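You operate a simulated robot arm through the tools that you are given. There is no shell and no other tool. Be economical: measure what you need, move in short steps, check, and stop when the job is done.

Carry out the task below with a simulated robot arm. There is one attempt and no reset: what you move stays moved.

JOB
Nest the wide white and green pots in the striped pot, then sponge off the water stain.
Fine: the green pot goes inside the white one; the sponge goes back.
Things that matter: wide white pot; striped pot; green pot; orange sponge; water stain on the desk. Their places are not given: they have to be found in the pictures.

The check looks at the end state, three seconds after you hand in, the way a careful person would. Anything else that was tipped, shoved, dropped, spilled or broken makes it a failure.

ROBOT AND FRAMES
A 7-joint arm with a two-finger parallel gripper, fixed in place. Base frame: the origin is at the foot of the arm, x ahead of it, y to its left, z up; the work surface is at about z = 0. Readings come in m, rad, newtons and seconds.
With the tool pointing down near the work surface it reaches from about 0.24 to 0.62 m from the base axis. Its first joint turns from -1.152 to 1.152 rad. Payload 2.6 kg.
The tool frame sits at the grasp point between the pads (the TCP): z along the fingers, y along the line on which they close. The tips reach 0.03 m beyond it. Largest opening 0.094 m; finger width 0.028, thickness 0.01; the body of the gripper, 0.05 by 0.096 m, starts 0.055 m behind the TCP.
Orientation is that of the tool frame in the base frame, as [roll, pitch, yaw] about the fixed x, y, z axes, in that order (R = Rz(yaw) Ry(pitch) Rx(roll)). With the fingers straight down and closing along the base's y, the tool's x points along the base's -x, its y along +y and its z along -z.

CONTROLS
- The arm moves only by the tool arm_command. Its argument "increments" is a list of rows, each an object (a shift or turn left out is 0, a gripper value left out holds the last) with "linear": the shift along the tool's x, y, z in units of 40 mm (1.0 is 40 mm), a list of three; "dr": the turn, a rotation vector about the tool's x, y, z in units of 4 degrees (1.0 is 4 degrees), a list of three; "gripper": the finger opening in m, from 0 to 0.094. In form: [{"linear": [tx, ty, tz], "dr": [rx, ry, rz], "gripper": gripper}, ...]. A call has 1 to 20 rows; each row shifts and turns the commanded pose from where the row before left it, along the tool's axes as they then stand. A call with a number of a shift or a turn outside -1 to 1 is refused whole. Rows are played at 5 a second. More than 0.05 m and 0.15 rad between two rows, or a gripper value outside its range, and nothing of the call is played. A pose out of reach is approached as far as the arm can. The call stops where the force on the tool passes 70 N (or 10 N more than at its start, if that is more) or the arm is blocked; 0.2 s more then pass. The fingers move at their own pace (about 0.072 m/s each) and stop on an object; they squeeze with about 23 N. The grip force told is the motor's: it shows also when the fingers shut on nothing. Time passes only in rows, and 0.2 s behind the last, so rows that do not move let the fingers close. It gives the time, the measured TCP pose, the force on the tool (base axes), the opening and the grip force at its end, in the units of the frame above (readings bear some noise), and new pictures: "pictures" is both (left out), scene, wrist or none.
- Cameras (640 x 400 px; columns grow to the right, rows downward): "scene" is fixed at [0.0576, 0.4444, 0.5759]; the picture's right is [-0.62, -0.79, 0.00], its down [-0.47, 0.37, -0.80] and it looks along [0.63, -0.49, -0.60] (base axes); focal length 228 px, centre (320, 200). "wrist" rides on the gripper at [-0.037, 0, -0.058] in the tool frame; the picture's right is [0.00, -1.00, 0.00], its down [0.97, 0.00, -0.24] and it looks along [0.24, 0.00, 0.97] (tool axes); focal length 218 px, centre (320, 200).
- point_at(camera, pixels): for up to 12 pixels [column, row] of the newest picture of that camera ("zoom" is the newest enlarged one), the place [x, y, z] in the base frame of the surface seen there, good to about 0.002 m, but the place of the scene camera against the robot may be out by one fixed shift of up to 0.025 m in any direction. The clock stands still meanwhile.
- close_up(camera, box): a new picture of the part [left, top, right, bottom] of that camera's present view, enlarged. The clock stands still meanwhile.
- sign_off(): hands the job in; it is judged then, once.

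Work in short steps. Measure before you move; look again where a grasp or a placing could have gone wrong, and mend it. You have 80 turns and 120 pictures in all, those below and enlarged ones among them. Open the gripper and draw the arm clear of the work before you hand the job in, unless the task says otherwise; then end with one line.

The tools are called by a JSON object that holds its "op" and its "data". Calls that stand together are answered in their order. arm_command: Moves the arm, as the interface text tells. Its arguments: {"type":"object","properties":{"increments":{"type":"array"},"pictures":{"type":"string","enum":["both","scene","wrist","none"]}},"required":["increments"]} The other tools are called the same way: point_at (camera, pixels) gives the place of the surface under pixels of a picture; close_up (camera, box) takes an enlarged picture of a part of a camera's view; sign_off () hands the job in.

At the start:

```text
t: 0.0
tcp_pos: [0.2505, 0.1558, 0.4321]
ee_rot: [-3.14, 0.0, 3.141]
contact_force: [0.3, -0.9, 1.2]
width: 0.0939
grasp_force: 0.1
```

scene: 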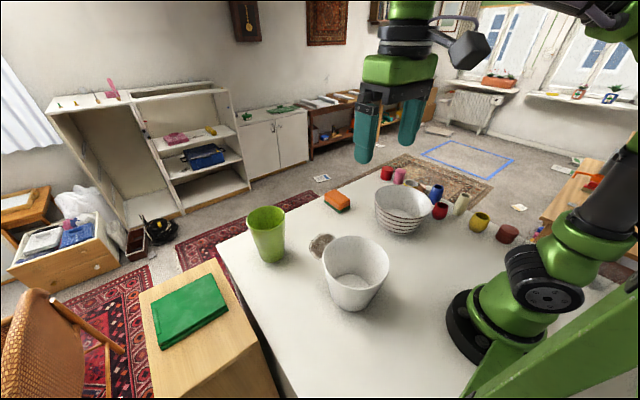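
wrist: 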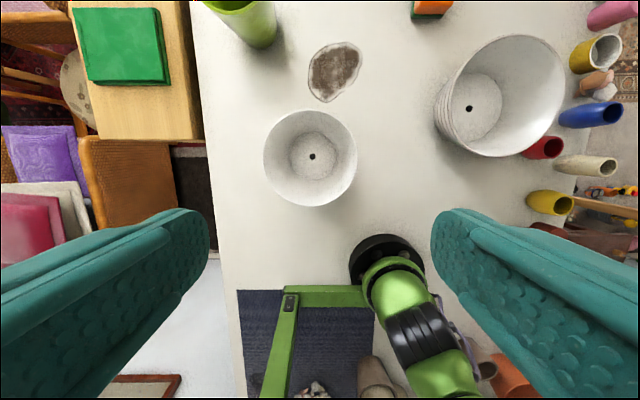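

The pictures show a green pot near (267,232), a plain white pot near (355,272), a striped pot near (402,208), an orange sponge near (337,200) and a stain near (320,245). I enlarge the scene view and measure points in the wrist view.

{"op": "close_up", "data": {"camera": "scene", "box": [220, 150, 540, 350]}}

{"op": "point_at", "data": {"camera": "wrist", "pixels": [[264, 157], [357, 157], [310, 111], [310, 205], [313, 157], [436, 110], [563, 85], [510, 36], [495, 156], [469, 108], [335, 70], [432, 8]]}}

{"op": "point_at", "data": {"camera": "scene", "pixels": [[323, 258], [388, 262], [355, 238], [355, 285], [248, 215], [284, 213], [266, 207], [375, 203], [432, 208], [405, 187], [337, 196], [320, 245]]}}

```text
2.00 times, centred on (380, 250) of scene
```

zoom: 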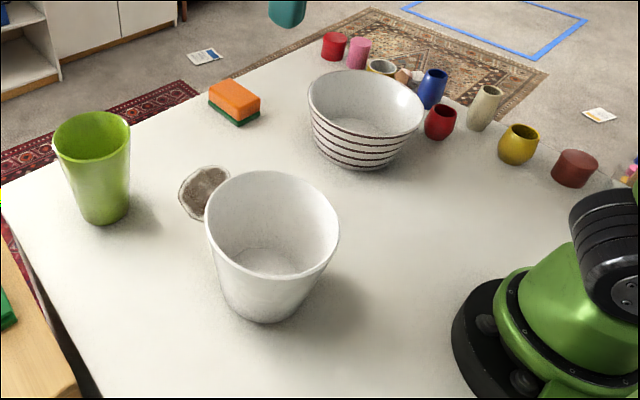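

```text
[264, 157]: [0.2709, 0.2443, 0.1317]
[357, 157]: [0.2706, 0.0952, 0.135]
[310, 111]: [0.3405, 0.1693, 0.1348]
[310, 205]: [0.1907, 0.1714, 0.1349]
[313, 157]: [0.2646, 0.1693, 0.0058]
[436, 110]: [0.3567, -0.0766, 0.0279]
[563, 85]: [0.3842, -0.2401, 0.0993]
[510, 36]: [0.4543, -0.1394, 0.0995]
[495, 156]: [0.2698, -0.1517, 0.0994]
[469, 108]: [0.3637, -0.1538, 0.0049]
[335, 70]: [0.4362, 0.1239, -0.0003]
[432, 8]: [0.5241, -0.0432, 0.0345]
```

```text
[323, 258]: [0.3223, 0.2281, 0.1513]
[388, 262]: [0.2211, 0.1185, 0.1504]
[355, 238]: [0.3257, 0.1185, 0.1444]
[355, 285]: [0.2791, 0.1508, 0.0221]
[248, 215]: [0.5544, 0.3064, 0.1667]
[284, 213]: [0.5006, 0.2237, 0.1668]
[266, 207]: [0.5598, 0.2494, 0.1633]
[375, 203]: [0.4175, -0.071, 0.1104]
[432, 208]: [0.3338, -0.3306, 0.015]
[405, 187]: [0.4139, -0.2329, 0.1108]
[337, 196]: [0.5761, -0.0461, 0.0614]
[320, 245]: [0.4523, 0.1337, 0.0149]
```

The white pot is centred at about (0.266, 0.170), with rim radius 0.075 and height 0.135. The striped pot is at about (0.362, -0.15), with rim radius 0.092 and height 0.10. I will grip the white pot's rim wall at its +y side, so I move above it and look.

{"op": "arm_command", "data": {"increments": [{"linear": [-0.078, 0.436, 0.9]}, {"linear": [-0.078, 0.436, 0.9]}, {"linear": [-0.078, 0.436, 0.9]}, {"linear": [-0.078, 0.436, 0.9]}, {"linear": [-0.078, 0.436, 0.9]}, {}]}}

```text
t: 1.4
tcp_pos: [0.2679, 0.2447, 0.2497]
ee_rot: [3.14, -0.002, -3.141]
contact_force: [0.0, -0.7, 1.2]
width: 0.0941
grasp_force: 0.0
```

scene: 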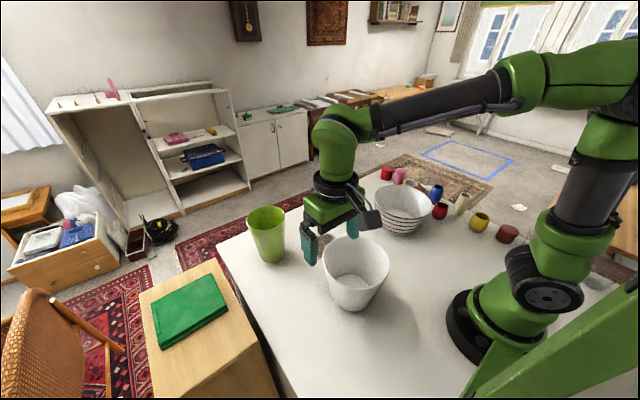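
wrist: 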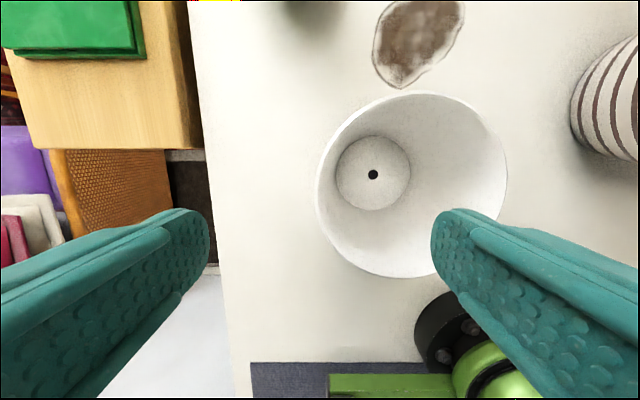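

{"op": "close_up", "data": {"camera": "wrist", "box": [290, 80, 530, 230]}}

{"op": "point_at", "data": {"camera": "wrist", "pixels": [[319, 178], [318, 192], [504, 178], [420, 93], [400, 276], [337, 175], [409, 175], [373, 174], [373, 138]]}}

```text
2.67 times, centred on (410, 155) of wrist
```

zoom: 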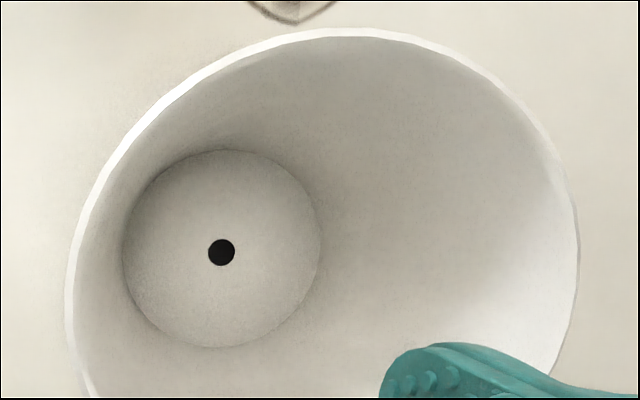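

```text
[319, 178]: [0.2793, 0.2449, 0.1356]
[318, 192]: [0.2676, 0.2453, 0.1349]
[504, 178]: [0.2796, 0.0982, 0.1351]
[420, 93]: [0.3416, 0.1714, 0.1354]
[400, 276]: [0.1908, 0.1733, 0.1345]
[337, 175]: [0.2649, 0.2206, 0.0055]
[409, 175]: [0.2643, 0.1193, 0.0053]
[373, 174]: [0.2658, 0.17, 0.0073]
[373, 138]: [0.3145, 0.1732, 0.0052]
```

The wall is about 3 mm thick and slopes about 9.4° inward going down (rim radius 0.0757, floor radius 0.051). I tilt the tool to match and lower it onto the wall at (0.266, 0.243, 0.128).

{"op": "arm_command", "data": {"increments": [{"dr": [0.8, 0, 0]}, {"dr": [0.8, 0, 0]}, {"dr": [0.75, 0, 0]}, {"linear": [0.01, 0.09, 0.6], "gripper": 0.06}, {"linear": [0.01, 0.09, 0.6]}, {"linear": [0.01, 0.09, 0.6]}, {"linear": [0.01, 0.09, 0.6]}, {"linear": [0.01, 0.095, 0.61]}, {}]}}

```text
t: 3.4
tcp_pos: [0.2651, 0.2415, 0.1299]
ee_rot: [-2.978, 0.0, -3.141]
contact_force: [-0.3, 0.1, 0.3]
width: 0.0601
grasp_force: 0.2
```

scene: 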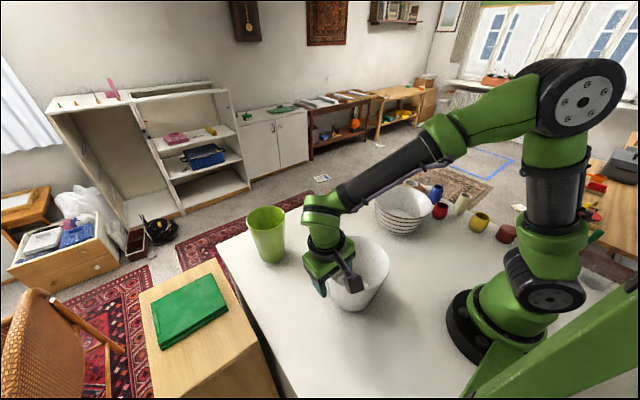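
wrist: 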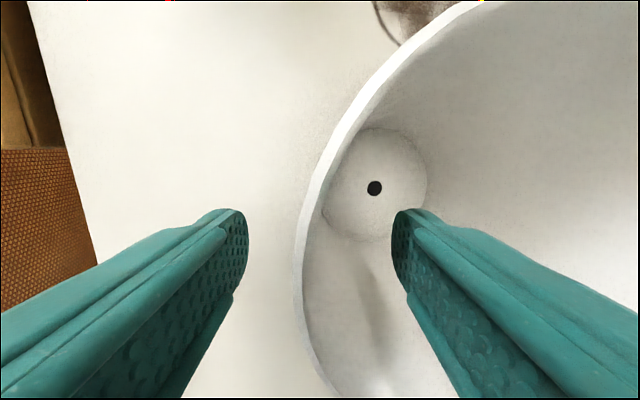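

The wall (column about 305) lies near the middle between the fingers (245 and 393), and the tilt is right. I close and lift slightly.

{"op": "arm_command", "data": {"increments": [{"gripper": 0.0}, {}, {}, {}, {}], "pictures": "none"}}

{"op": "arm_command", "data": {"increments": [{"linear": [0, -0.04, -0.25]}, {"linear": [0, -0.04, -0.25]}, {"linear": [0, -0.04, -0.25]}, {}, {}]}}

```text
t: 4.6
tcp_pos: [0.2654, 0.2405, 0.1304]
ee_rot: [-2.978, -0.002, 3.142]
contact_force: [-2.3, -0.7, 0.7]
width: 0.0091
grasp_force: 22.8
```

```text
t: 5.8
tcp_pos: [0.2653, 0.2417, 0.1592]
ee_rot: [-2.977, 0.001, 3.141]
contact_force: [0.1, -0.2, -0.1]
width: 0.0056
grasp_force: 22.7
```

scene: 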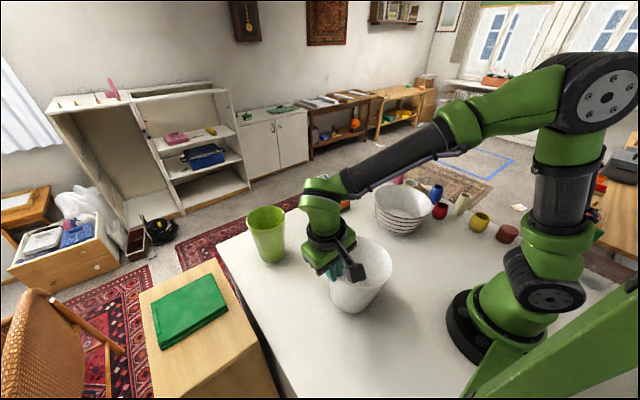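
wrist: 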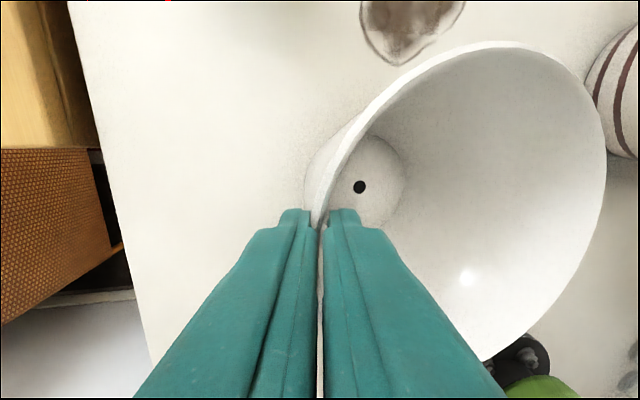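

The width dropped from 9 to 5.6 mm on lifting, so I check whether the pot lifted and whether it is level.

{"op": "point_at", "data": {"camera": "wrist", "pixels": [[325, 195], [380, 98], [470, 50], [545, 60], [600, 140], [490, 350], [570, 260], [359, 187], [340, 205], [395, 200], [375, 145]]}}

{"op": "close_up", "data": {"camera": "scene", "box": [270, 170, 430, 330]}}

```text
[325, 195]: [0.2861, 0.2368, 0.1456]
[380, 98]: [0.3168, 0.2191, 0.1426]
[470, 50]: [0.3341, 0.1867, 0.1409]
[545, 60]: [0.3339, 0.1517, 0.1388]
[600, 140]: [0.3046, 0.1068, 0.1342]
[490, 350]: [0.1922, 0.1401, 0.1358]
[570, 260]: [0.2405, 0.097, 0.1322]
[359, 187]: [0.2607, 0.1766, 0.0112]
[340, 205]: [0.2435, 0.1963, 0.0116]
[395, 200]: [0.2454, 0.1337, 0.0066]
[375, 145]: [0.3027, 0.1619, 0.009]
```

```text
2.50 times, centred on (350, 250) of scene
```

zoom: 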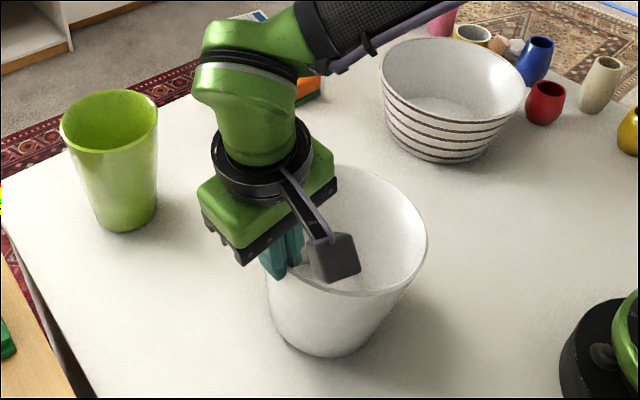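

The pot only tilted: the near rim is at 0.146, the far rim at 0.132, and the fingers slid up the wall. I lower it back, release, rise, and measure the wall profile.

{"op": "arm_command", "data": {"increments": [{"linear": [0, 0.04, 0.15]}, {"linear": [0, 0.04, 0.15]}, {"gripper": 0.02}, {"gripper": 0.06}, {}, {"linear": [0, -0.16, -0.95]}, {"linear": [0, -0.16, -0.95]}, {}]}}

```text
t: 7.6
tcp_pos: [0.2624, 0.2416, 0.2244]
ee_rot: [-2.977, 0.001, -3.14]
contact_force: [0.2, -0.2, 0.5]
width: 0.0601
grasp_force: 0.0
```

scene: 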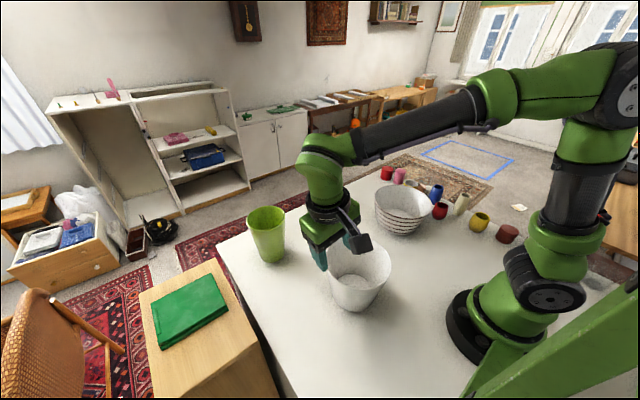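
wrist: 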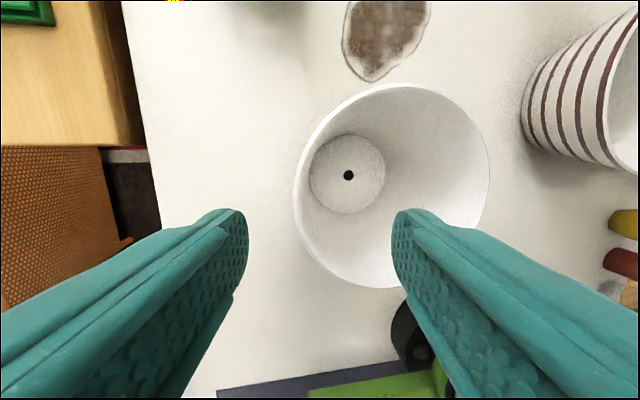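

The pot stands flat again. I measure the wall profile along a radial line, plus the rim.

{"op": "point_at", "data": {"camera": "wrist", "pixels": [[392, 165], [405, 165], [420, 165], [435, 165], [450, 165], [465, 165], [478, 165], [486, 165], [295, 190], [298, 190], [302, 190], [390, 85]]}}

{"op": "point_at", "data": {"camera": "scene", "pixels": [[330, 275], [332, 285], [334, 294], [337, 300], [386, 280], [380, 290], [355, 312], [346, 306], [352, 280]]}}

```text
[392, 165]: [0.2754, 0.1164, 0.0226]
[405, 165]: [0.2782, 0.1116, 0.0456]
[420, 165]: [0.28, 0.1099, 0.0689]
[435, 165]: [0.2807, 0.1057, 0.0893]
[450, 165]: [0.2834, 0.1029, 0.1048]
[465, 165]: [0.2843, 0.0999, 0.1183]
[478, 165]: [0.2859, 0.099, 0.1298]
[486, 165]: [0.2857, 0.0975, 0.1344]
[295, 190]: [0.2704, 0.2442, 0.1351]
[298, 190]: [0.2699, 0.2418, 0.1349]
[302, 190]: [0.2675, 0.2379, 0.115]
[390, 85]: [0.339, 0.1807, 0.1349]
```

```text
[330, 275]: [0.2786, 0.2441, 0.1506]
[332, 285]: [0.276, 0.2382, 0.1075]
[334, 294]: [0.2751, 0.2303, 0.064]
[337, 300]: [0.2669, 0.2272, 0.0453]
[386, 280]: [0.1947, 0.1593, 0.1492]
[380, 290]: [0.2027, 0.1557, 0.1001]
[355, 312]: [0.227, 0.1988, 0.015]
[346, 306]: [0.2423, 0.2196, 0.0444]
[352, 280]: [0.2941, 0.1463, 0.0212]
```

The inner wall slopes 10.5°, straight all the way. I regrip with better centring (y 0.2437), 1° more tilt and slightly shallower, then read the width before lifting.

{"op": "arm_command", "data": {"increments": [{"dr": [0.25, 0, 0]}, {"linear": [-0.02, 0.11, 0.54], "gripper": 0.03}, {"linear": [-0.02, 0.11, 0.54]}, {"linear": [-0.02, 0.11, 0.54]}, {"linear": [-0.02, 0.11, 0.54]}, {}, {}]}}

{"op": "arm_command", "data": {"increments": [{"gripper": 0.0}, {}, {}, {}, {}, {}]}}

```text
t: 9.2
tcp_pos: [0.2681, 0.2439, 0.1354]
ee_rot: [-2.96, -0.001, 3.14]
contact_force: [-0.3, 0.0, 0.0]
width: 0.0302
grasp_force: 0.1
```

scene: 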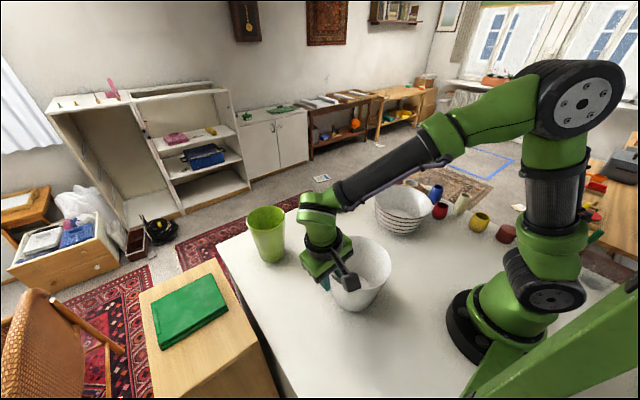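
wrist: 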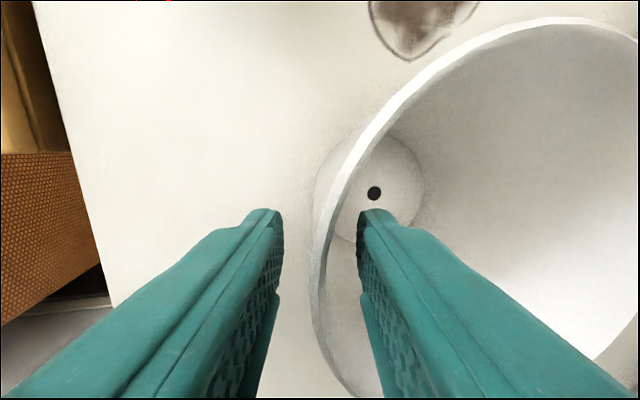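

```text
t: 10.6
tcp_pos: [0.2678, 0.2439, 0.1355]
ee_rot: [-2.959, 0.0, 3.141]
contact_force: [-0.5, -1.8, 0.1]
width: 0.0093
grasp_force: 23.0
```

scene: 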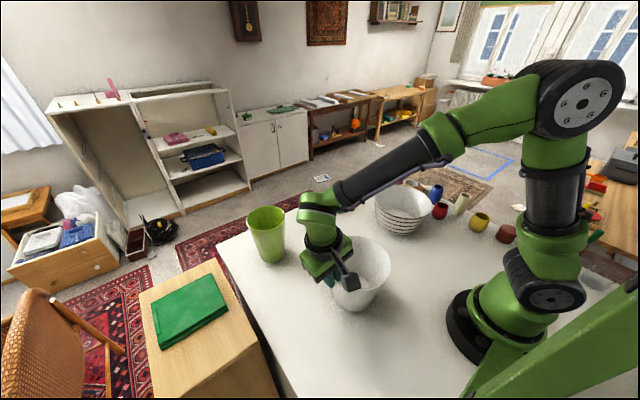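
wrist: 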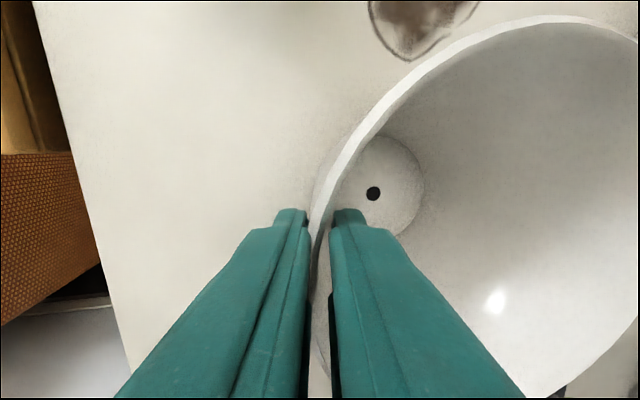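

The width is 9.3 mm again with a firm grip. I lift slowly, checking the width at each stage.

{"op": "arm_command", "data": {"increments": [{"linear": [0, -0.018, -0.1]}, {"linear": [0, -0.018, -0.1]}, {}], "pictures": "none"}}

{"op": "arm_command", "data": {"increments": [{"linear": [0, -0.018, -0.1]}, {"linear": [0, -0.018, -0.1]}, {}], "pictures": "wrist"}}

```text
t: 11.4
tcp_pos: [0.2681, 0.2429, 0.1438]
ee_rot: [-2.961, 0.001, 3.141]
contact_force: [0.8, 0.0, -5.5]
width: 0.0094
grasp_force: 23.2
```

```text
t: 12.2
tcp_pos: [0.2681, 0.2446, 0.1518]
ee_rot: [-2.962, 0.001, 3.141]
contact_force: [-0.3, -0.4, -5.9]
width: 0.0092
grasp_force: 22.6
```

wrist: 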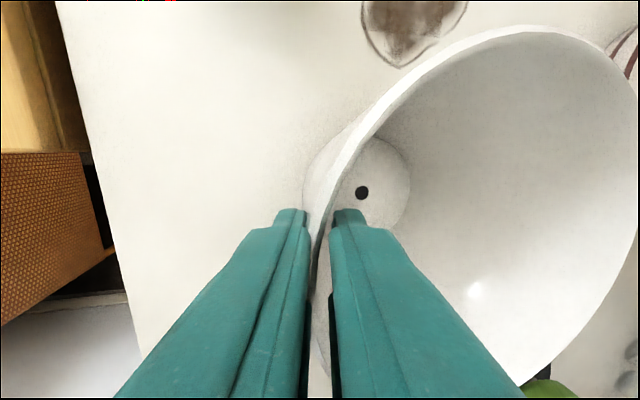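

The pot's weight shows (about 6 N). I check its tilt.

{"op": "point_at", "data": {"camera": "wrist", "pixels": [[345, 150], [400, 83], [470, 40], [545, 27], [610, 60], [540, 370], [600, 310], [625, 250], [345, 190], [398, 190], [372, 145]]}}

```text
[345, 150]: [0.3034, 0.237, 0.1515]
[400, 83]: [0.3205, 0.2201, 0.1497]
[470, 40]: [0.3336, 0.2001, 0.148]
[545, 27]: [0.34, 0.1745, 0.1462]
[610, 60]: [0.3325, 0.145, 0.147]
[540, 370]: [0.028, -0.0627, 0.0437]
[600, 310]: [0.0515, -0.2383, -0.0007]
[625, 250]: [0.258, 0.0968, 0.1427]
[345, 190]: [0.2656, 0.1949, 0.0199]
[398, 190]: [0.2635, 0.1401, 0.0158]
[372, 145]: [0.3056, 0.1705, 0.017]
```

The pot is off the desk with about 3.5° of tilt. I hold still to see whether it creeps.

{"op": "arm_command", "data": {"increments": [{}, {}, {}, {}, {}], "pictures": "wrist"}}

{"op": "point_at", "data": {"camera": "wrist", "pixels": [[345, 150], [400, 83], [470, 40], [545, 27], [610, 60], [625, 250], [345, 190], [398, 190], [372, 145]]}}

```text
t: 13.4
tcp_pos: [0.2682, 0.2437, 0.1527]
ee_rot: [-2.96, -0.001, 3.141]
contact_force: [-0.7, -0.2, -6.1]
width: 0.0091
grasp_force: 23.4
```

wrist: 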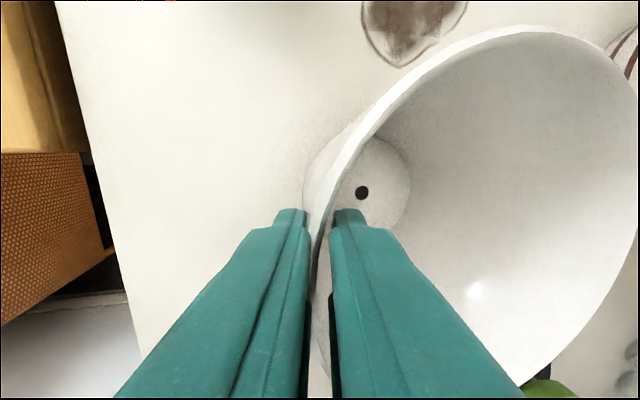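

```text
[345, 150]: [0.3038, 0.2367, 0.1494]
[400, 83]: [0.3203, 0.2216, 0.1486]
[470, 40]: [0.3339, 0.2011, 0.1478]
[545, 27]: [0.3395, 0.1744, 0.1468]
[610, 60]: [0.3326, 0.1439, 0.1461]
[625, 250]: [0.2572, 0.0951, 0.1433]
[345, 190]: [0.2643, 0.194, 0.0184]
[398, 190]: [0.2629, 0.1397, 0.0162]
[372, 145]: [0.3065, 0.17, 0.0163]
```

It is stable. I level it by +3° and lift it slowly.

{"op": "arm_command", "data": {"increments": [{"linear": [0, -0.036, -0.197], "dr": [0.2, 0, 0]}, {"linear": [0, -0.05, -0.295], "dr": [0.2, 0, 0]}, {"linear": [0, -0.07, -0.39], "dr": [0.2, 0, 0]}, {"linear": [0, -0.09, -0.385], "dr": [0.15, 0, 0]}, {"linear": [0, -0.09, -0.385]}, {"linear": [0, -0.09, -0.385]}, {"linear": [0, -0.09, -0.385]}, {"linear": [0, -0.09, -0.385]}, {"linear": [0, -0.09, -0.385]}, {"linear": [0, -0.06, -0.26]}, {}]}}

```text
t: 15.8
tcp_pos: [0.2672, 0.2458, 0.2944]
ee_rot: [-2.907, -0.001, 3.141]
contact_force: [0.0, 0.4, -5.7]
width: 0.0091
grasp_force: 22.4
```

scene: 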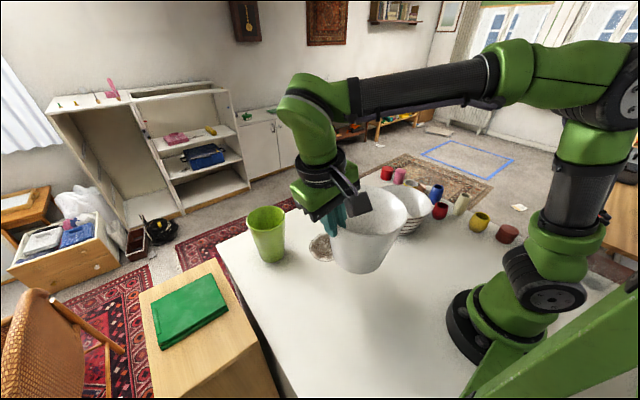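
wrist: 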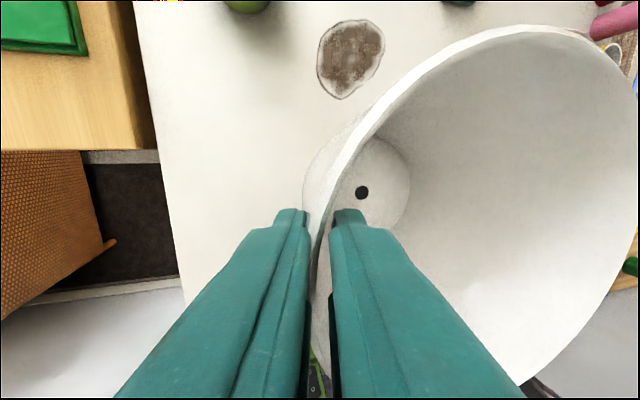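

The lift went well (width 9.1 mm, level). I carry it over the striped pot at constant height.

{"op": "arm_command", "data": {"increments": [{"linear": [-0.2, 0, 0]}, {"linear": [-0.35, 0, 0]}, {"linear": [-0.35, -0.15, 0.036]}, {"linear": [-0.35, -0.3, 0.071]}, {"linear": [-0.35, -0.45, 0.107]}, {"linear": [-0.35, -0.5, 0.119]}, {"linear": [-0.3, -0.5, 0.119]}, {"linear": [-0.2, -0.5, 0.119]}, {"linear": [0, -0.5, 0.119]}, {"linear": [0, -0.5, 0.119]}, {"linear": [0, -0.5, 0.119]}, {"linear": [0, -0.5, 0.119]}, {"linear": [0, -0.5, 0.119]}, {"linear": [0, -0.5, 0.119]}, {"linear": [0, -0.5, 0.119]}, {"linear": [0, -0.5, 0.119]}, {"linear": [0, -0.5, 0.119]}, {"linear": [0, -0.45, 0.107]}, {"linear": [0, -0.3, 0.071]}, {"linear": [0, -0.18, 0.043]}]}}

```text
t: 20.0
tcp_pos: [0.367, -0.0775, 0.2953]
ee_rot: [-2.907, -0.001, 3.141]
contact_force: [1.2, -0.5, -5.9]
width: 0.0094
grasp_force: 23.3
```

scene: 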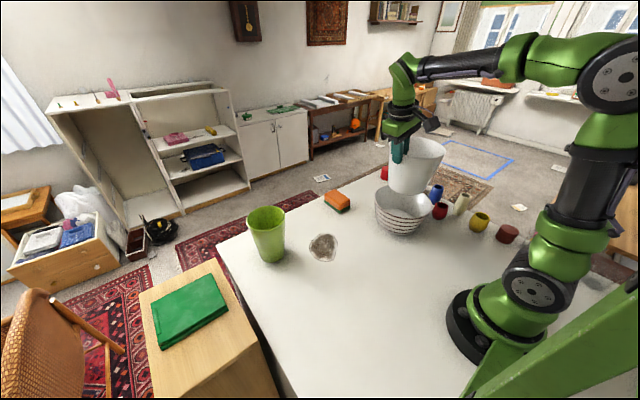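
wrist: 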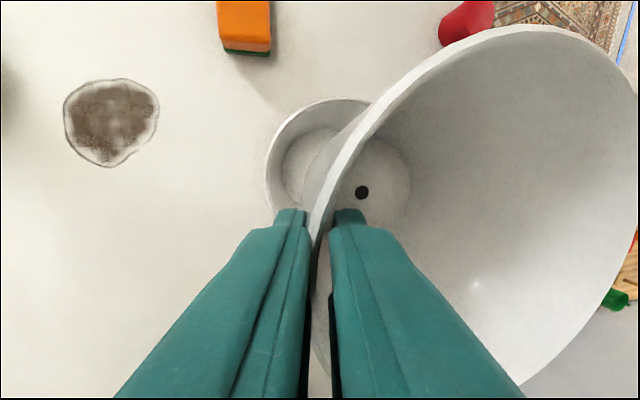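

The pot is above the striped one. I measure its attitude, the striped rim that is visible, and also the sponge and stain from this view.

{"op": "point_at", "data": {"camera": "wrist", "pixels": [[345, 150], [545, 27], [625, 250], [362, 198], [372, 145], [345, 190], [398, 190], [268, 165], [290, 118], [335, 99], [300, 165], [318, 150]]}}

{"op": "point_at", "data": {"camera": "wrist", "pixels": [[66, 115], [159, 115], [118, 79], [105, 166], [110, 120], [218, 5], [269, 5], [222, 50], [268, 50], [245, 30]]}}

{"op": "close_up", "data": {"camera": "scene", "box": [350, 120, 470, 240]}}

```text
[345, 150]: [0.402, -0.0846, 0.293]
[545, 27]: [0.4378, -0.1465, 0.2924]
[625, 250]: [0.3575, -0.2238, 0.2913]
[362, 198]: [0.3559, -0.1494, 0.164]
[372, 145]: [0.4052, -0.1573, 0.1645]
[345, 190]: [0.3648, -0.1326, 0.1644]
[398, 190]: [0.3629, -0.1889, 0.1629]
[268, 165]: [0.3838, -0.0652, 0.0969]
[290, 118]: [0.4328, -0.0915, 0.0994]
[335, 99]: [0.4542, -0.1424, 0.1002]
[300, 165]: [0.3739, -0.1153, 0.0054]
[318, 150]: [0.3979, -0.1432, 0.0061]
```

```text
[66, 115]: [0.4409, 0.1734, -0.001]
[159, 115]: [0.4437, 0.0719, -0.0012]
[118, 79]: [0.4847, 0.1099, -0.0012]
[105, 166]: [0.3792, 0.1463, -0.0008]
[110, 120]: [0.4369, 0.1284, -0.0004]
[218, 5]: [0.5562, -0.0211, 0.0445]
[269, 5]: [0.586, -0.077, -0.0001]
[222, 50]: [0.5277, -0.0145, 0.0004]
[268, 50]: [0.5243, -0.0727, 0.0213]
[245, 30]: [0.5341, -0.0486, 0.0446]
```

```text
3.33 times, centred on (410, 180) of scene
```

zoom: 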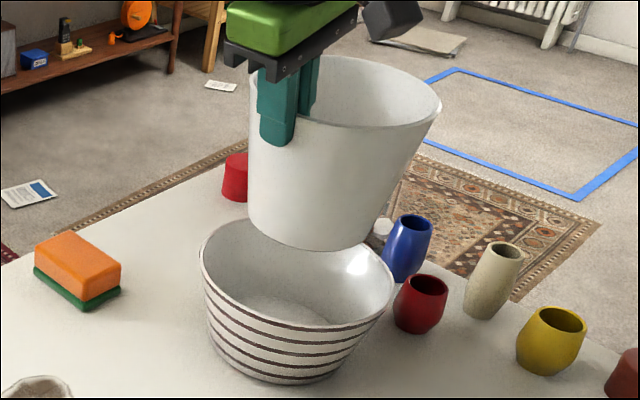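

The white pot is level and centred at (0.363, -0.151), matching the striped pot's centre (0.362, -0.152). I lower it straight down, stopping about 1 cm above the floor of the striped pot.

{"op": "arm_command", "data": {"increments": [{"linear": [0, 0.041, 0.17]}, {"linear": [0, 0.081, 0.34]}, {"linear": [0, 0.081, 0.34]}, {"linear": [0, 0.081, 0.34]}, {"linear": [0, 0.081, 0.34]}, {"linear": [0, 0.081, 0.34]}, {"linear": [0, 0.081, 0.34]}, {"linear": [0, 0.081, 0.34]}, {"linear": [0, 0.081, 0.34]}, {"linear": [0, 0.081, 0.34]}, {"linear": [0, 0.041, 0.17]}, {}]}}

```text
t: 22.6
tcp_pos: [0.3662, -0.0768, 0.154]
ee_rot: [-2.907, -0.001, 3.142]
contact_force: [0.3, 0.1, -5.1]
width: 0.0093
grasp_force: 22.8
```

scene: 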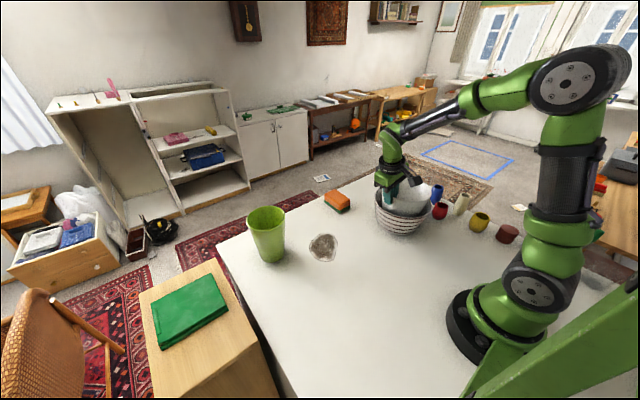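
wrist: 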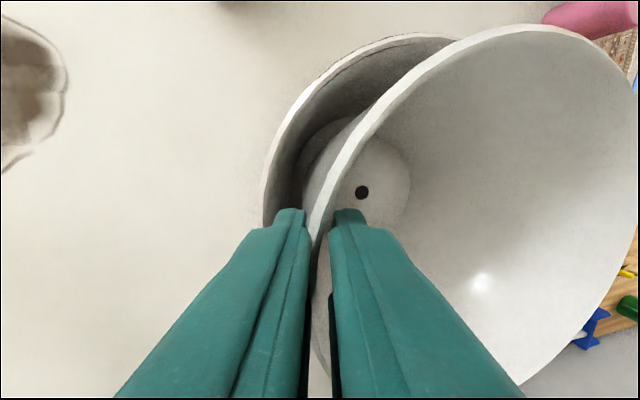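

It is inside without contact (force still about the weight). I lower it the last centimetre in small steps and watch the load.

{"op": "arm_command", "data": {"increments": [{"linear": [0, 0.023, 0.097]}, {"linear": [0, 0.023, 0.097]}, {}], "pictures": "none"}}

{"op": "arm_command", "data": {"increments": [{"linear": [0, 0.012, 0.05]}, {"linear": [0, 0.012, 0.05]}, {}], "pictures": "wrist"}}

```text
t: 23.4
tcp_pos: [0.3665, -0.0785, 0.1459]
ee_rot: [-2.908, -0.001, 3.141]
contact_force: [0.6, -1.6, -4.8]
width: 0.009
grasp_force: 23.2
```

```text
t: 24.2
tcp_pos: [0.3672, -0.0785, 0.1443]
ee_rot: [-2.907, 0.005, 3.14]
contact_force: [-1.2, 3.3, 11.5]
width: 0.0093
grasp_force: 23.5
```

wrist: 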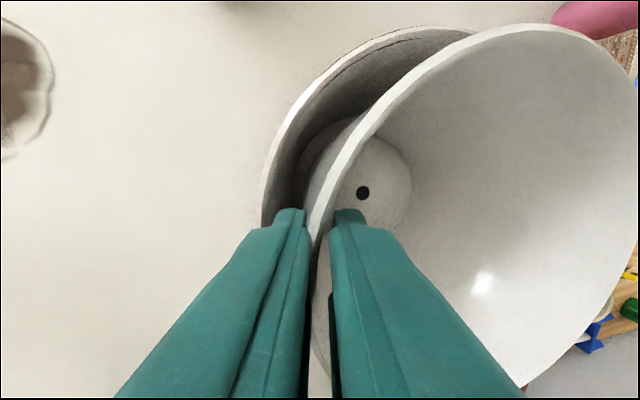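

It has made contact (+11.5 N). I ease back a hair, open a little and withdraw upward.

{"op": "arm_command", "data": {"increments": [{"linear": [0, -0.006, -0.025]}, {"gripper": 0.02}, {"gripper": 0.03}, {}, {"linear": [0, 0, -0.3]}, {"linear": [0, 0, -0.6]}, {"linear": [0, 0, -0.9]}, {"linear": [0, 0, -0.9]}, {"linear": [0, 0, -0.6]}, {}]}}

```text
t: 26.4
tcp_pos: [0.3667, -0.0481, 0.2693]
ee_rot: [-2.908, 0.002, 3.14]
contact_force: [-0.8, -0.5, 0.1]
width: 0.0302
grasp_force: 0.0
```

scene: 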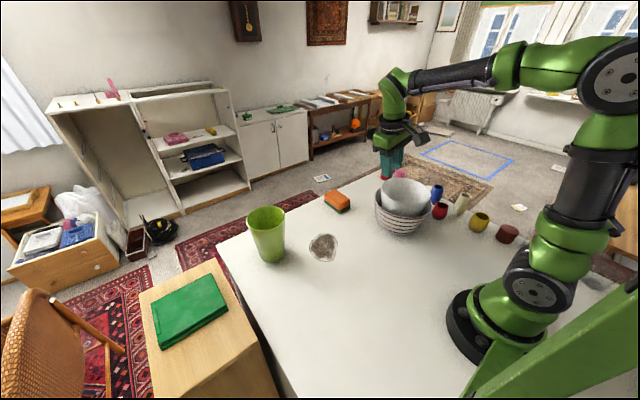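
wrist: 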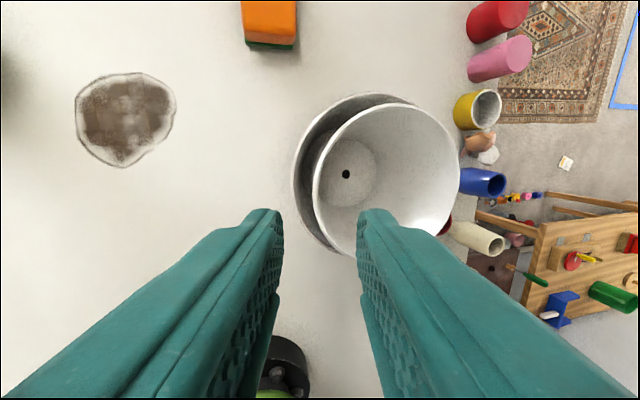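

The white pot sits in the striped one. I check that it is level and centred, and measure the green pot in the scene view.

{"op": "point_at", "data": {"camera": "wrist", "pixels": [[314, 180], [385, 105], [457, 165], [420, 120], [347, 174], [330, 165], [365, 165], [294, 170], [355, 95]]}}

{"op": "close_up", "data": {"camera": "scene", "box": [230, 190, 310, 280]}}

{"op": "point_at", "data": {"camera": "scene", "pixels": [[247, 216], [286, 214], [265, 207], [268, 224], [260, 262], [272, 262], [254, 245], [283, 245], [265, 215]]}}

```text
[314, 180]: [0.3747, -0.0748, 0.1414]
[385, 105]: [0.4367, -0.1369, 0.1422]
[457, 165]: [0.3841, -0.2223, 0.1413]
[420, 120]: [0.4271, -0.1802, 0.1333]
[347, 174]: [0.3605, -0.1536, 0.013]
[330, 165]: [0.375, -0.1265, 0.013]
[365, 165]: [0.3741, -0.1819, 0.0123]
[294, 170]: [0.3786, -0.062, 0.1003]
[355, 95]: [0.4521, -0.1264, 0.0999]
```

```text
4.44 times, centred on (270, 235) of scene
```

zoom: 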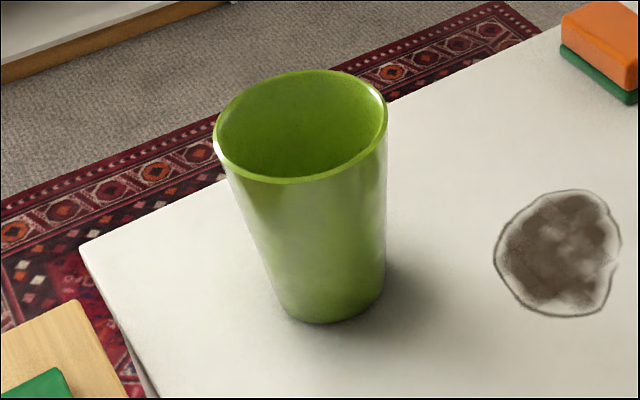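

```text
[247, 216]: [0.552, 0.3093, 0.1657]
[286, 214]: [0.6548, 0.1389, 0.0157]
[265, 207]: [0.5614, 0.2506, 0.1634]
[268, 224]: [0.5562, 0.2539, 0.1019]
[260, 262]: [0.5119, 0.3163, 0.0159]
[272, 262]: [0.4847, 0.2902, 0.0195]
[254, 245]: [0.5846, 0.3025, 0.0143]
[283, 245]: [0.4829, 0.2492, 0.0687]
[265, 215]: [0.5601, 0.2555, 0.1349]
```

The nested white pot is level (rim 0.141) and centred at (0.3615, -0.151). Next I straighten the tool and move up near the green pot for a wrist look.

{"op": "arm_command", "data": {"increments": [{"dr": [-0.84, 0, 0], "linear": [0, 0, -0.3], "gripper": 0.04}, {"dr": [-0.84, 0, 0], "linear": [0, 0, -0.3]}, {"dr": [-0.84, 0, 0]}, {"dr": [-0.83, 0, 0]}, {"linear": [-0.14, 0.69, -0.12]}, {"linear": [-0.14, 0.69, -0.12]}, {"linear": [-0.14, 0.69, -0.12]}, {"linear": [-0.14, 0.69, -0.12]}, {"linear": [-0.14, 0.69, -0.12]}, {"linear": [-0.14, 0.69, -0.12]}, {"linear": [-0.14, 0.69, -0.12]}, {"linear": [-0.14, 0.69, -0.12]}, {"linear": [-0.14, 0.69, -0.12]}, {}], "pictures": "wrist"}}

```text
t: 29.4
tcp_pos: [0.415, 0.2063, 0.3393]
ee_rot: [-3.141, 0.001, 3.14]
contact_force: [-0.1, 0.8, -1.6]
width: 0.04
grasp_force: 0.1
```

wrist: 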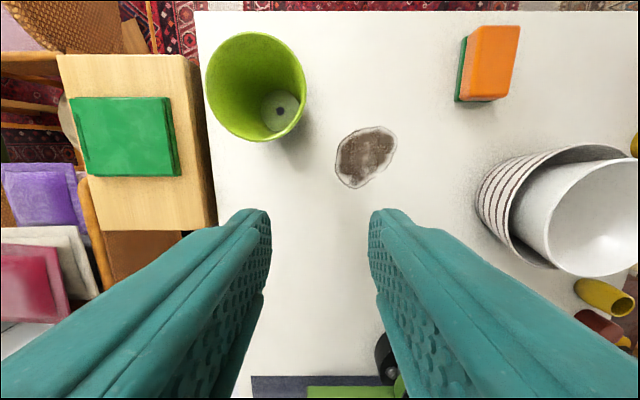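

{"op": "point_at", "data": {"camera": "wrist", "pixels": [[207, 85], [305, 85], [253, 33], [253, 140], [280, 111], [262, 111], [298, 111], [304, 95], [300, 100], [275, 90], [288, 85], [296, 80]]}}

{"op": "point_at", "data": {"camera": "wrist", "pixels": [[474, 27], [519, 27], [509, 99], [465, 99], [462, 99], [492, 60], [337, 160], [396, 150], [378, 127], [352, 188]]}}

{"op": "close_up", "data": {"camera": "wrist", "box": [190, 20, 350, 160]}}

```text
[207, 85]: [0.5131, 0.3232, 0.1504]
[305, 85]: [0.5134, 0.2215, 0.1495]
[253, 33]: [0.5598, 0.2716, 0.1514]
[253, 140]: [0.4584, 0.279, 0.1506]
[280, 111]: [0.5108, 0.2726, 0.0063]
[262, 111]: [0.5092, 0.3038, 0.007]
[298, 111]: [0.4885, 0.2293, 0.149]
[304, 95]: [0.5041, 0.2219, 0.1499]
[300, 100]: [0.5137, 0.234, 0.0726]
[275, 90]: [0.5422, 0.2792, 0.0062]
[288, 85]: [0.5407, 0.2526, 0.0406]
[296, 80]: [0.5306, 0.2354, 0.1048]
```

```text
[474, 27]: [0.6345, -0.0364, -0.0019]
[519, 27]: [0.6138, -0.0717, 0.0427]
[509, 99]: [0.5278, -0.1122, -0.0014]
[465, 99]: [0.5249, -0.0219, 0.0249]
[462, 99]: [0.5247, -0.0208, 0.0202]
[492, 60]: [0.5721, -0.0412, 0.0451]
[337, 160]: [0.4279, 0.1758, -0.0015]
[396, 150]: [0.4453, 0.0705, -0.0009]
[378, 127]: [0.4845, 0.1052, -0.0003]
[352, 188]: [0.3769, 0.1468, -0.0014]
```

```text
2.86 times, centred on (270, 90) of wrist
```

zoom: 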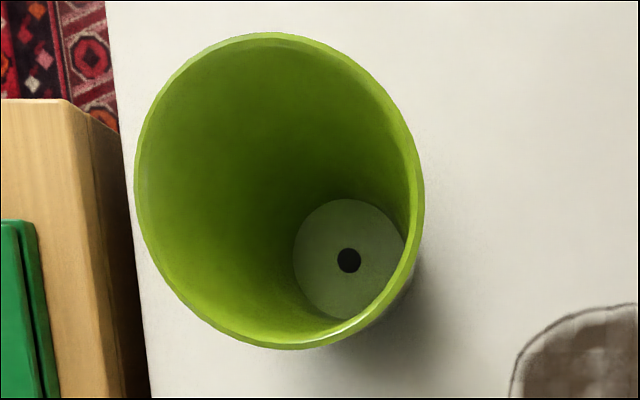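

The green pot is centred at (0.5105, 0.2725), with rim radius 0.051, height 0.150 and a wall slope of about 6.7°. I tilt to match and descend above the -y side of its rim, stopping short to check.

{"op": "arm_command", "data": {"increments": [{"linear": [-0.6, 0, 0], "dr": [-0.42, 0, 0]}, {"linear": [-0.6, 0, 0], "dr": [-0.42, 0, 0]}, {"linear": [-0.6, 0, 0], "dr": [-0.42, 0, 0]}, {"linear": [-0.59, 0, 0], "dr": [-0.415, 0, 0]}, {"linear": [0, -0.03, 0.7]}, {"linear": [0, -0.03, 0.7]}, {"linear": [0, -0.03, 0.7]}, {"linear": [0, -0.02, 0.7]}, {"linear": [0, -0.02, 0.7]}, {}, {}], "pictures": "wrist"}}

```text
t: 31.8
tcp_pos: [0.5046, 0.2122, 0.1959]
ee_rot: [3.025, 0.001, -3.141]
contact_force: [-0.3, 1.0, 0.3]
width: 0.04
grasp_force: 0.2
out of reach, approached as far as the arm can: row 4
```

wrist: 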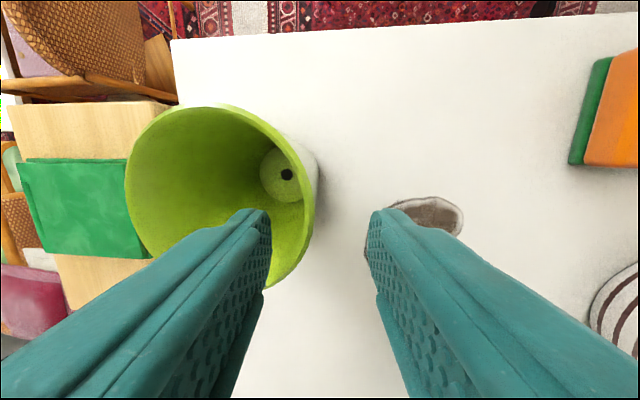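

I correct the small residual: sideways first, then down onto the rim.

{"op": "arm_command", "data": {"increments": [{"linear": [-0.148, 0.14, 0]}, {}, {"linear": [0, 0, 0.39]}, {"linear": [0, 0, 0.39]}, {"linear": [0, 0, 0.39]}, {}, {}], "pictures": "wrist"}}

```text
t: 33.4
tcp_pos: [0.5111, 0.2259, 0.1488]
ee_rot: [3.024, 0.001, -3.142]
contact_force: [0.1, 0.0, 0.1]
width: 0.0401
grasp_force: 0.0
```

wrist: 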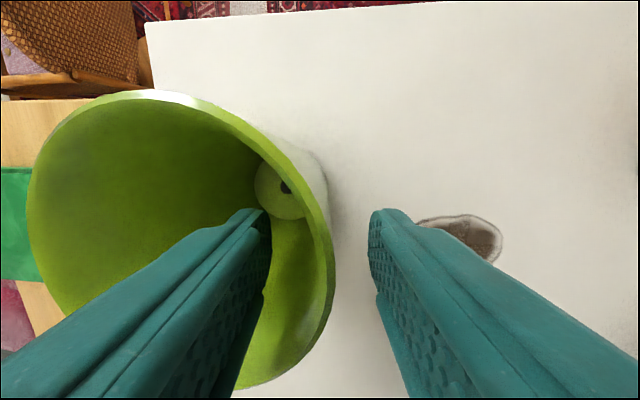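

The wall (column about 328) is slightly right of the middle, so I shift 1.5 mm and close.

{"op": "arm_command", "data": {"increments": [{"linear": [0, -0.04, 0]}, {"gripper": 0.0}, {}, {}, {}, {}], "pictures": "none"}}

{"op": "arm_command", "data": {"increments": [{"linear": [0, 0.01, -0.1]}, {"linear": [0, 0.01, -0.1]}, {"linear": [0, 0.01, -0.1]}, {"linear": [0, 0.01, -0.1]}, {}, {}]}}

```text
t: 34.8
tcp_pos: [0.5104, 0.2236, 0.1508]
ee_rot: [3.026, 0.0, -3.14]
contact_force: [0.8, 0.5, 2.4]
width: 0.0092
grasp_force: 23.2
```

```text
t: 36.2
tcp_pos: [0.5089, 0.2233, 0.1662]
ee_rot: [3.023, 0.0, 3.141]
contact_force: [0.4, -0.2, -5.1]
width: 0.0085
grasp_force: 23.3
```

scene: 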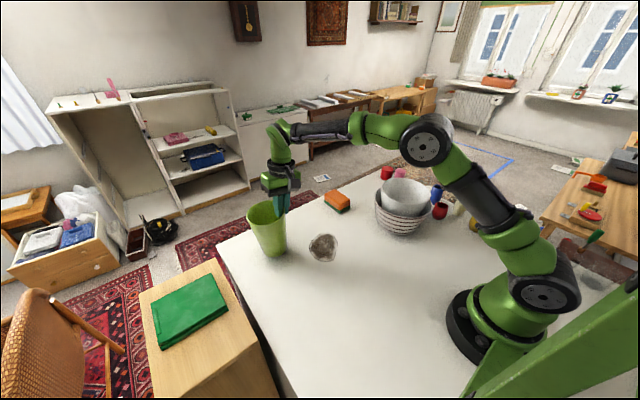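
wrist: 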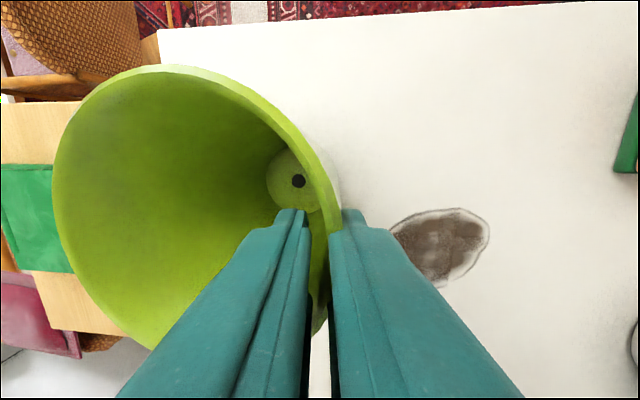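

{"op": "point_at", "data": {"camera": "wrist", "pixels": [[325, 170], [290, 115], [230, 80], [170, 68], [100, 105], [55, 200], [70, 260], [298, 181], [275, 180]]}}

```text
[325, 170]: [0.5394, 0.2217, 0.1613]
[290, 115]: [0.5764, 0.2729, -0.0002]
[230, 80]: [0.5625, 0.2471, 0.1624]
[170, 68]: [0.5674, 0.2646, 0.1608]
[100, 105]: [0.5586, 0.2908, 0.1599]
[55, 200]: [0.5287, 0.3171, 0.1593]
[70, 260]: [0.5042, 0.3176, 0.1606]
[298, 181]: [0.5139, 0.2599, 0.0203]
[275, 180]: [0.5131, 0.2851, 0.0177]
```

The pot is lifted, with about 3° of tilt. I level it, then raise and retract it together to carry height.

{"op": "arm_command", "data": {"increments": [{"linear": [0, 0.025, -0.2], "dr": [-0.23, 0, 0]}, {"linear": [0, 0.03, -0.25], "dr": [-0.23, 0, 0]}, {"linear": [0.1, 0.05, -0.34], "dr": [-0.23, 0, 0]}, {"linear": [0.25, 0.058, -0.345]}, {"linear": [0.37, 0.058, -0.345]}, {"linear": [0.37, 0.058, -0.345]}, {"linear": [0.37, 0.058, -0.345]}, {"linear": [0.37, 0.058, -0.345]}, {"linear": [0.37, 0.058, -0.345]}, {"linear": [0.37, 0.058, -0.345]}, {"linear": [0.37, 0.058, -0.345]}, {"linear": [0.37, 0.058, -0.345]}, {"linear": [0.37, 0.058, -0.345]}, {"linear": [0.2, 0.03, -0.17]}, {}], "pictures": "wrist"}}

```text
t: 39.4
tcp_pos: [0.3533, 0.2228, 0.3454]
ee_rot: [2.977, -0.002, 3.141]
contact_force: [-0.3, 0.0, -5.3]
width: 0.0087
grasp_force: 22.9
```

wrist: 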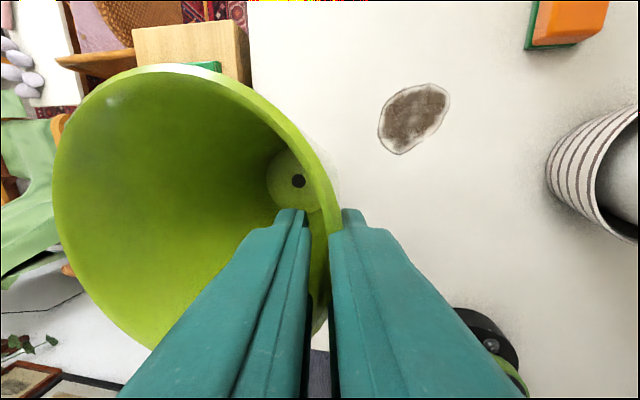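

The pot hangs steady. I carry it in -y to above the nested pots.

{"op": "arm_command", "data": {"increments": [{"linear": [-0.05, -0.25, -0.042]}, {"linear": [-0.05, -0.45, -0.075]}, {"linear": [-0.05, -0.55, -0.092]}, {"linear": [-0.03, -0.55, -0.092]}, {"linear": [0, -0.55, -0.092]}, {"linear": [0, -0.55, -0.092]}, {"linear": [0, -0.55, -0.092]}, {"linear": [0, -0.55, -0.092]}, {"linear": [0, -0.55, -0.092]}, {"linear": [0, -0.55, -0.092]}, {"linear": [0, -0.55, -0.092]}, {"linear": [0, -0.55, -0.092]}, {"linear": [0, -0.55, -0.092]}, {"linear": [0, -0.55, -0.092]}, {"linear": [0, -0.55, -0.092]}, {"linear": [0, -0.55, -0.092]}, {"linear": [0, -0.55, -0.092]}, {"linear": [0, -0.55, -0.092]}, {"linear": [0, -0.45, -0.075]}, {"linear": [0, -0.35, -0.058]}]}}

```text
t: 43.6
tcp_pos: [0.362, -0.1949, 0.3464]
ee_rot: [2.976, -0.001, 3.142]
contact_force: [0.4, 0.5, -5.3]
width: 0.009
grasp_force: 23.1
```

scene: 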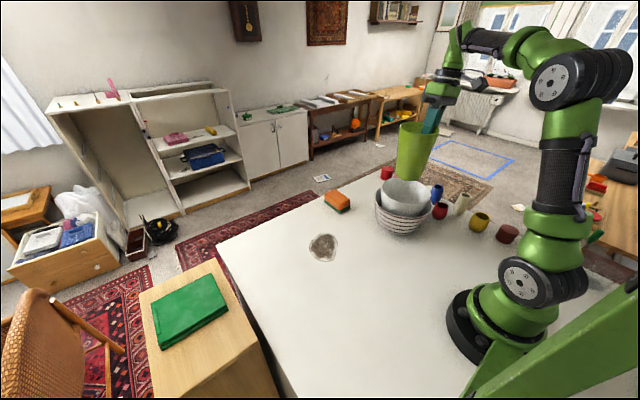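
wrist: 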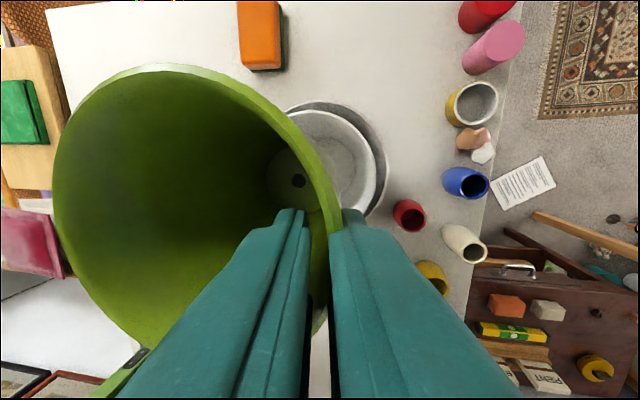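

{"op": "point_at", "data": {"camera": "wrist", "pixels": [[325, 170], [230, 80], [170, 68], [100, 105], [55, 200], [70, 260], [298, 181], [275, 180], [305, 205], [373, 180], [355, 130], [372, 165]]}}

{"op": "close_up", "data": {"camera": "wrist", "box": [220, 80, 420, 230]}}

{"op": "close_up", "data": {"camera": "scene", "box": [350, 100, 490, 240]}}

```text
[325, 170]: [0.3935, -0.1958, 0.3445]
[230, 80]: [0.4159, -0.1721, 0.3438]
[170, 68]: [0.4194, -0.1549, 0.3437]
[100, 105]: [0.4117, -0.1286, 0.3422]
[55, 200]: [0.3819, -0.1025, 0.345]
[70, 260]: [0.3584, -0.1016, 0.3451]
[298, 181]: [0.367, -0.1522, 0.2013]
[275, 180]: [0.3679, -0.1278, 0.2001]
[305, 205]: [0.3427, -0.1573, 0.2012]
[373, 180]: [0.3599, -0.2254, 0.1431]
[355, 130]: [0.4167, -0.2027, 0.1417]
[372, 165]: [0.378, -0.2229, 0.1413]
```

```text
2.67 times, centred on (320, 155) of wrist
```

zoom: 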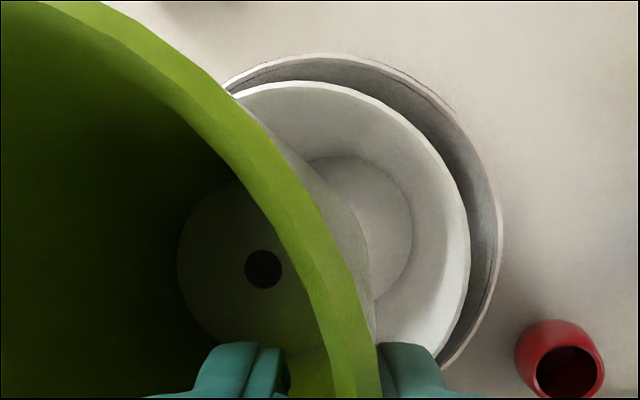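

```text
2.86 times, centred on (420, 170) of scene
```

zoom: 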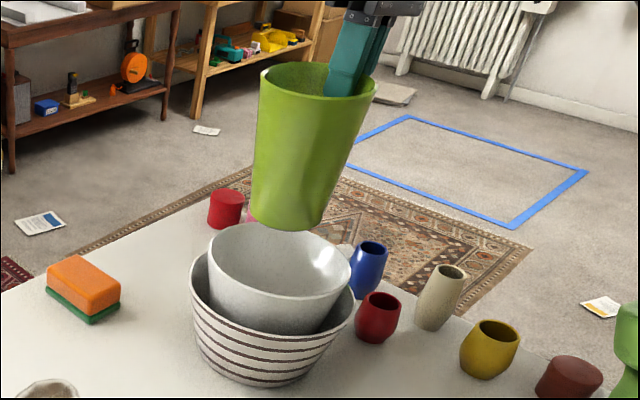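

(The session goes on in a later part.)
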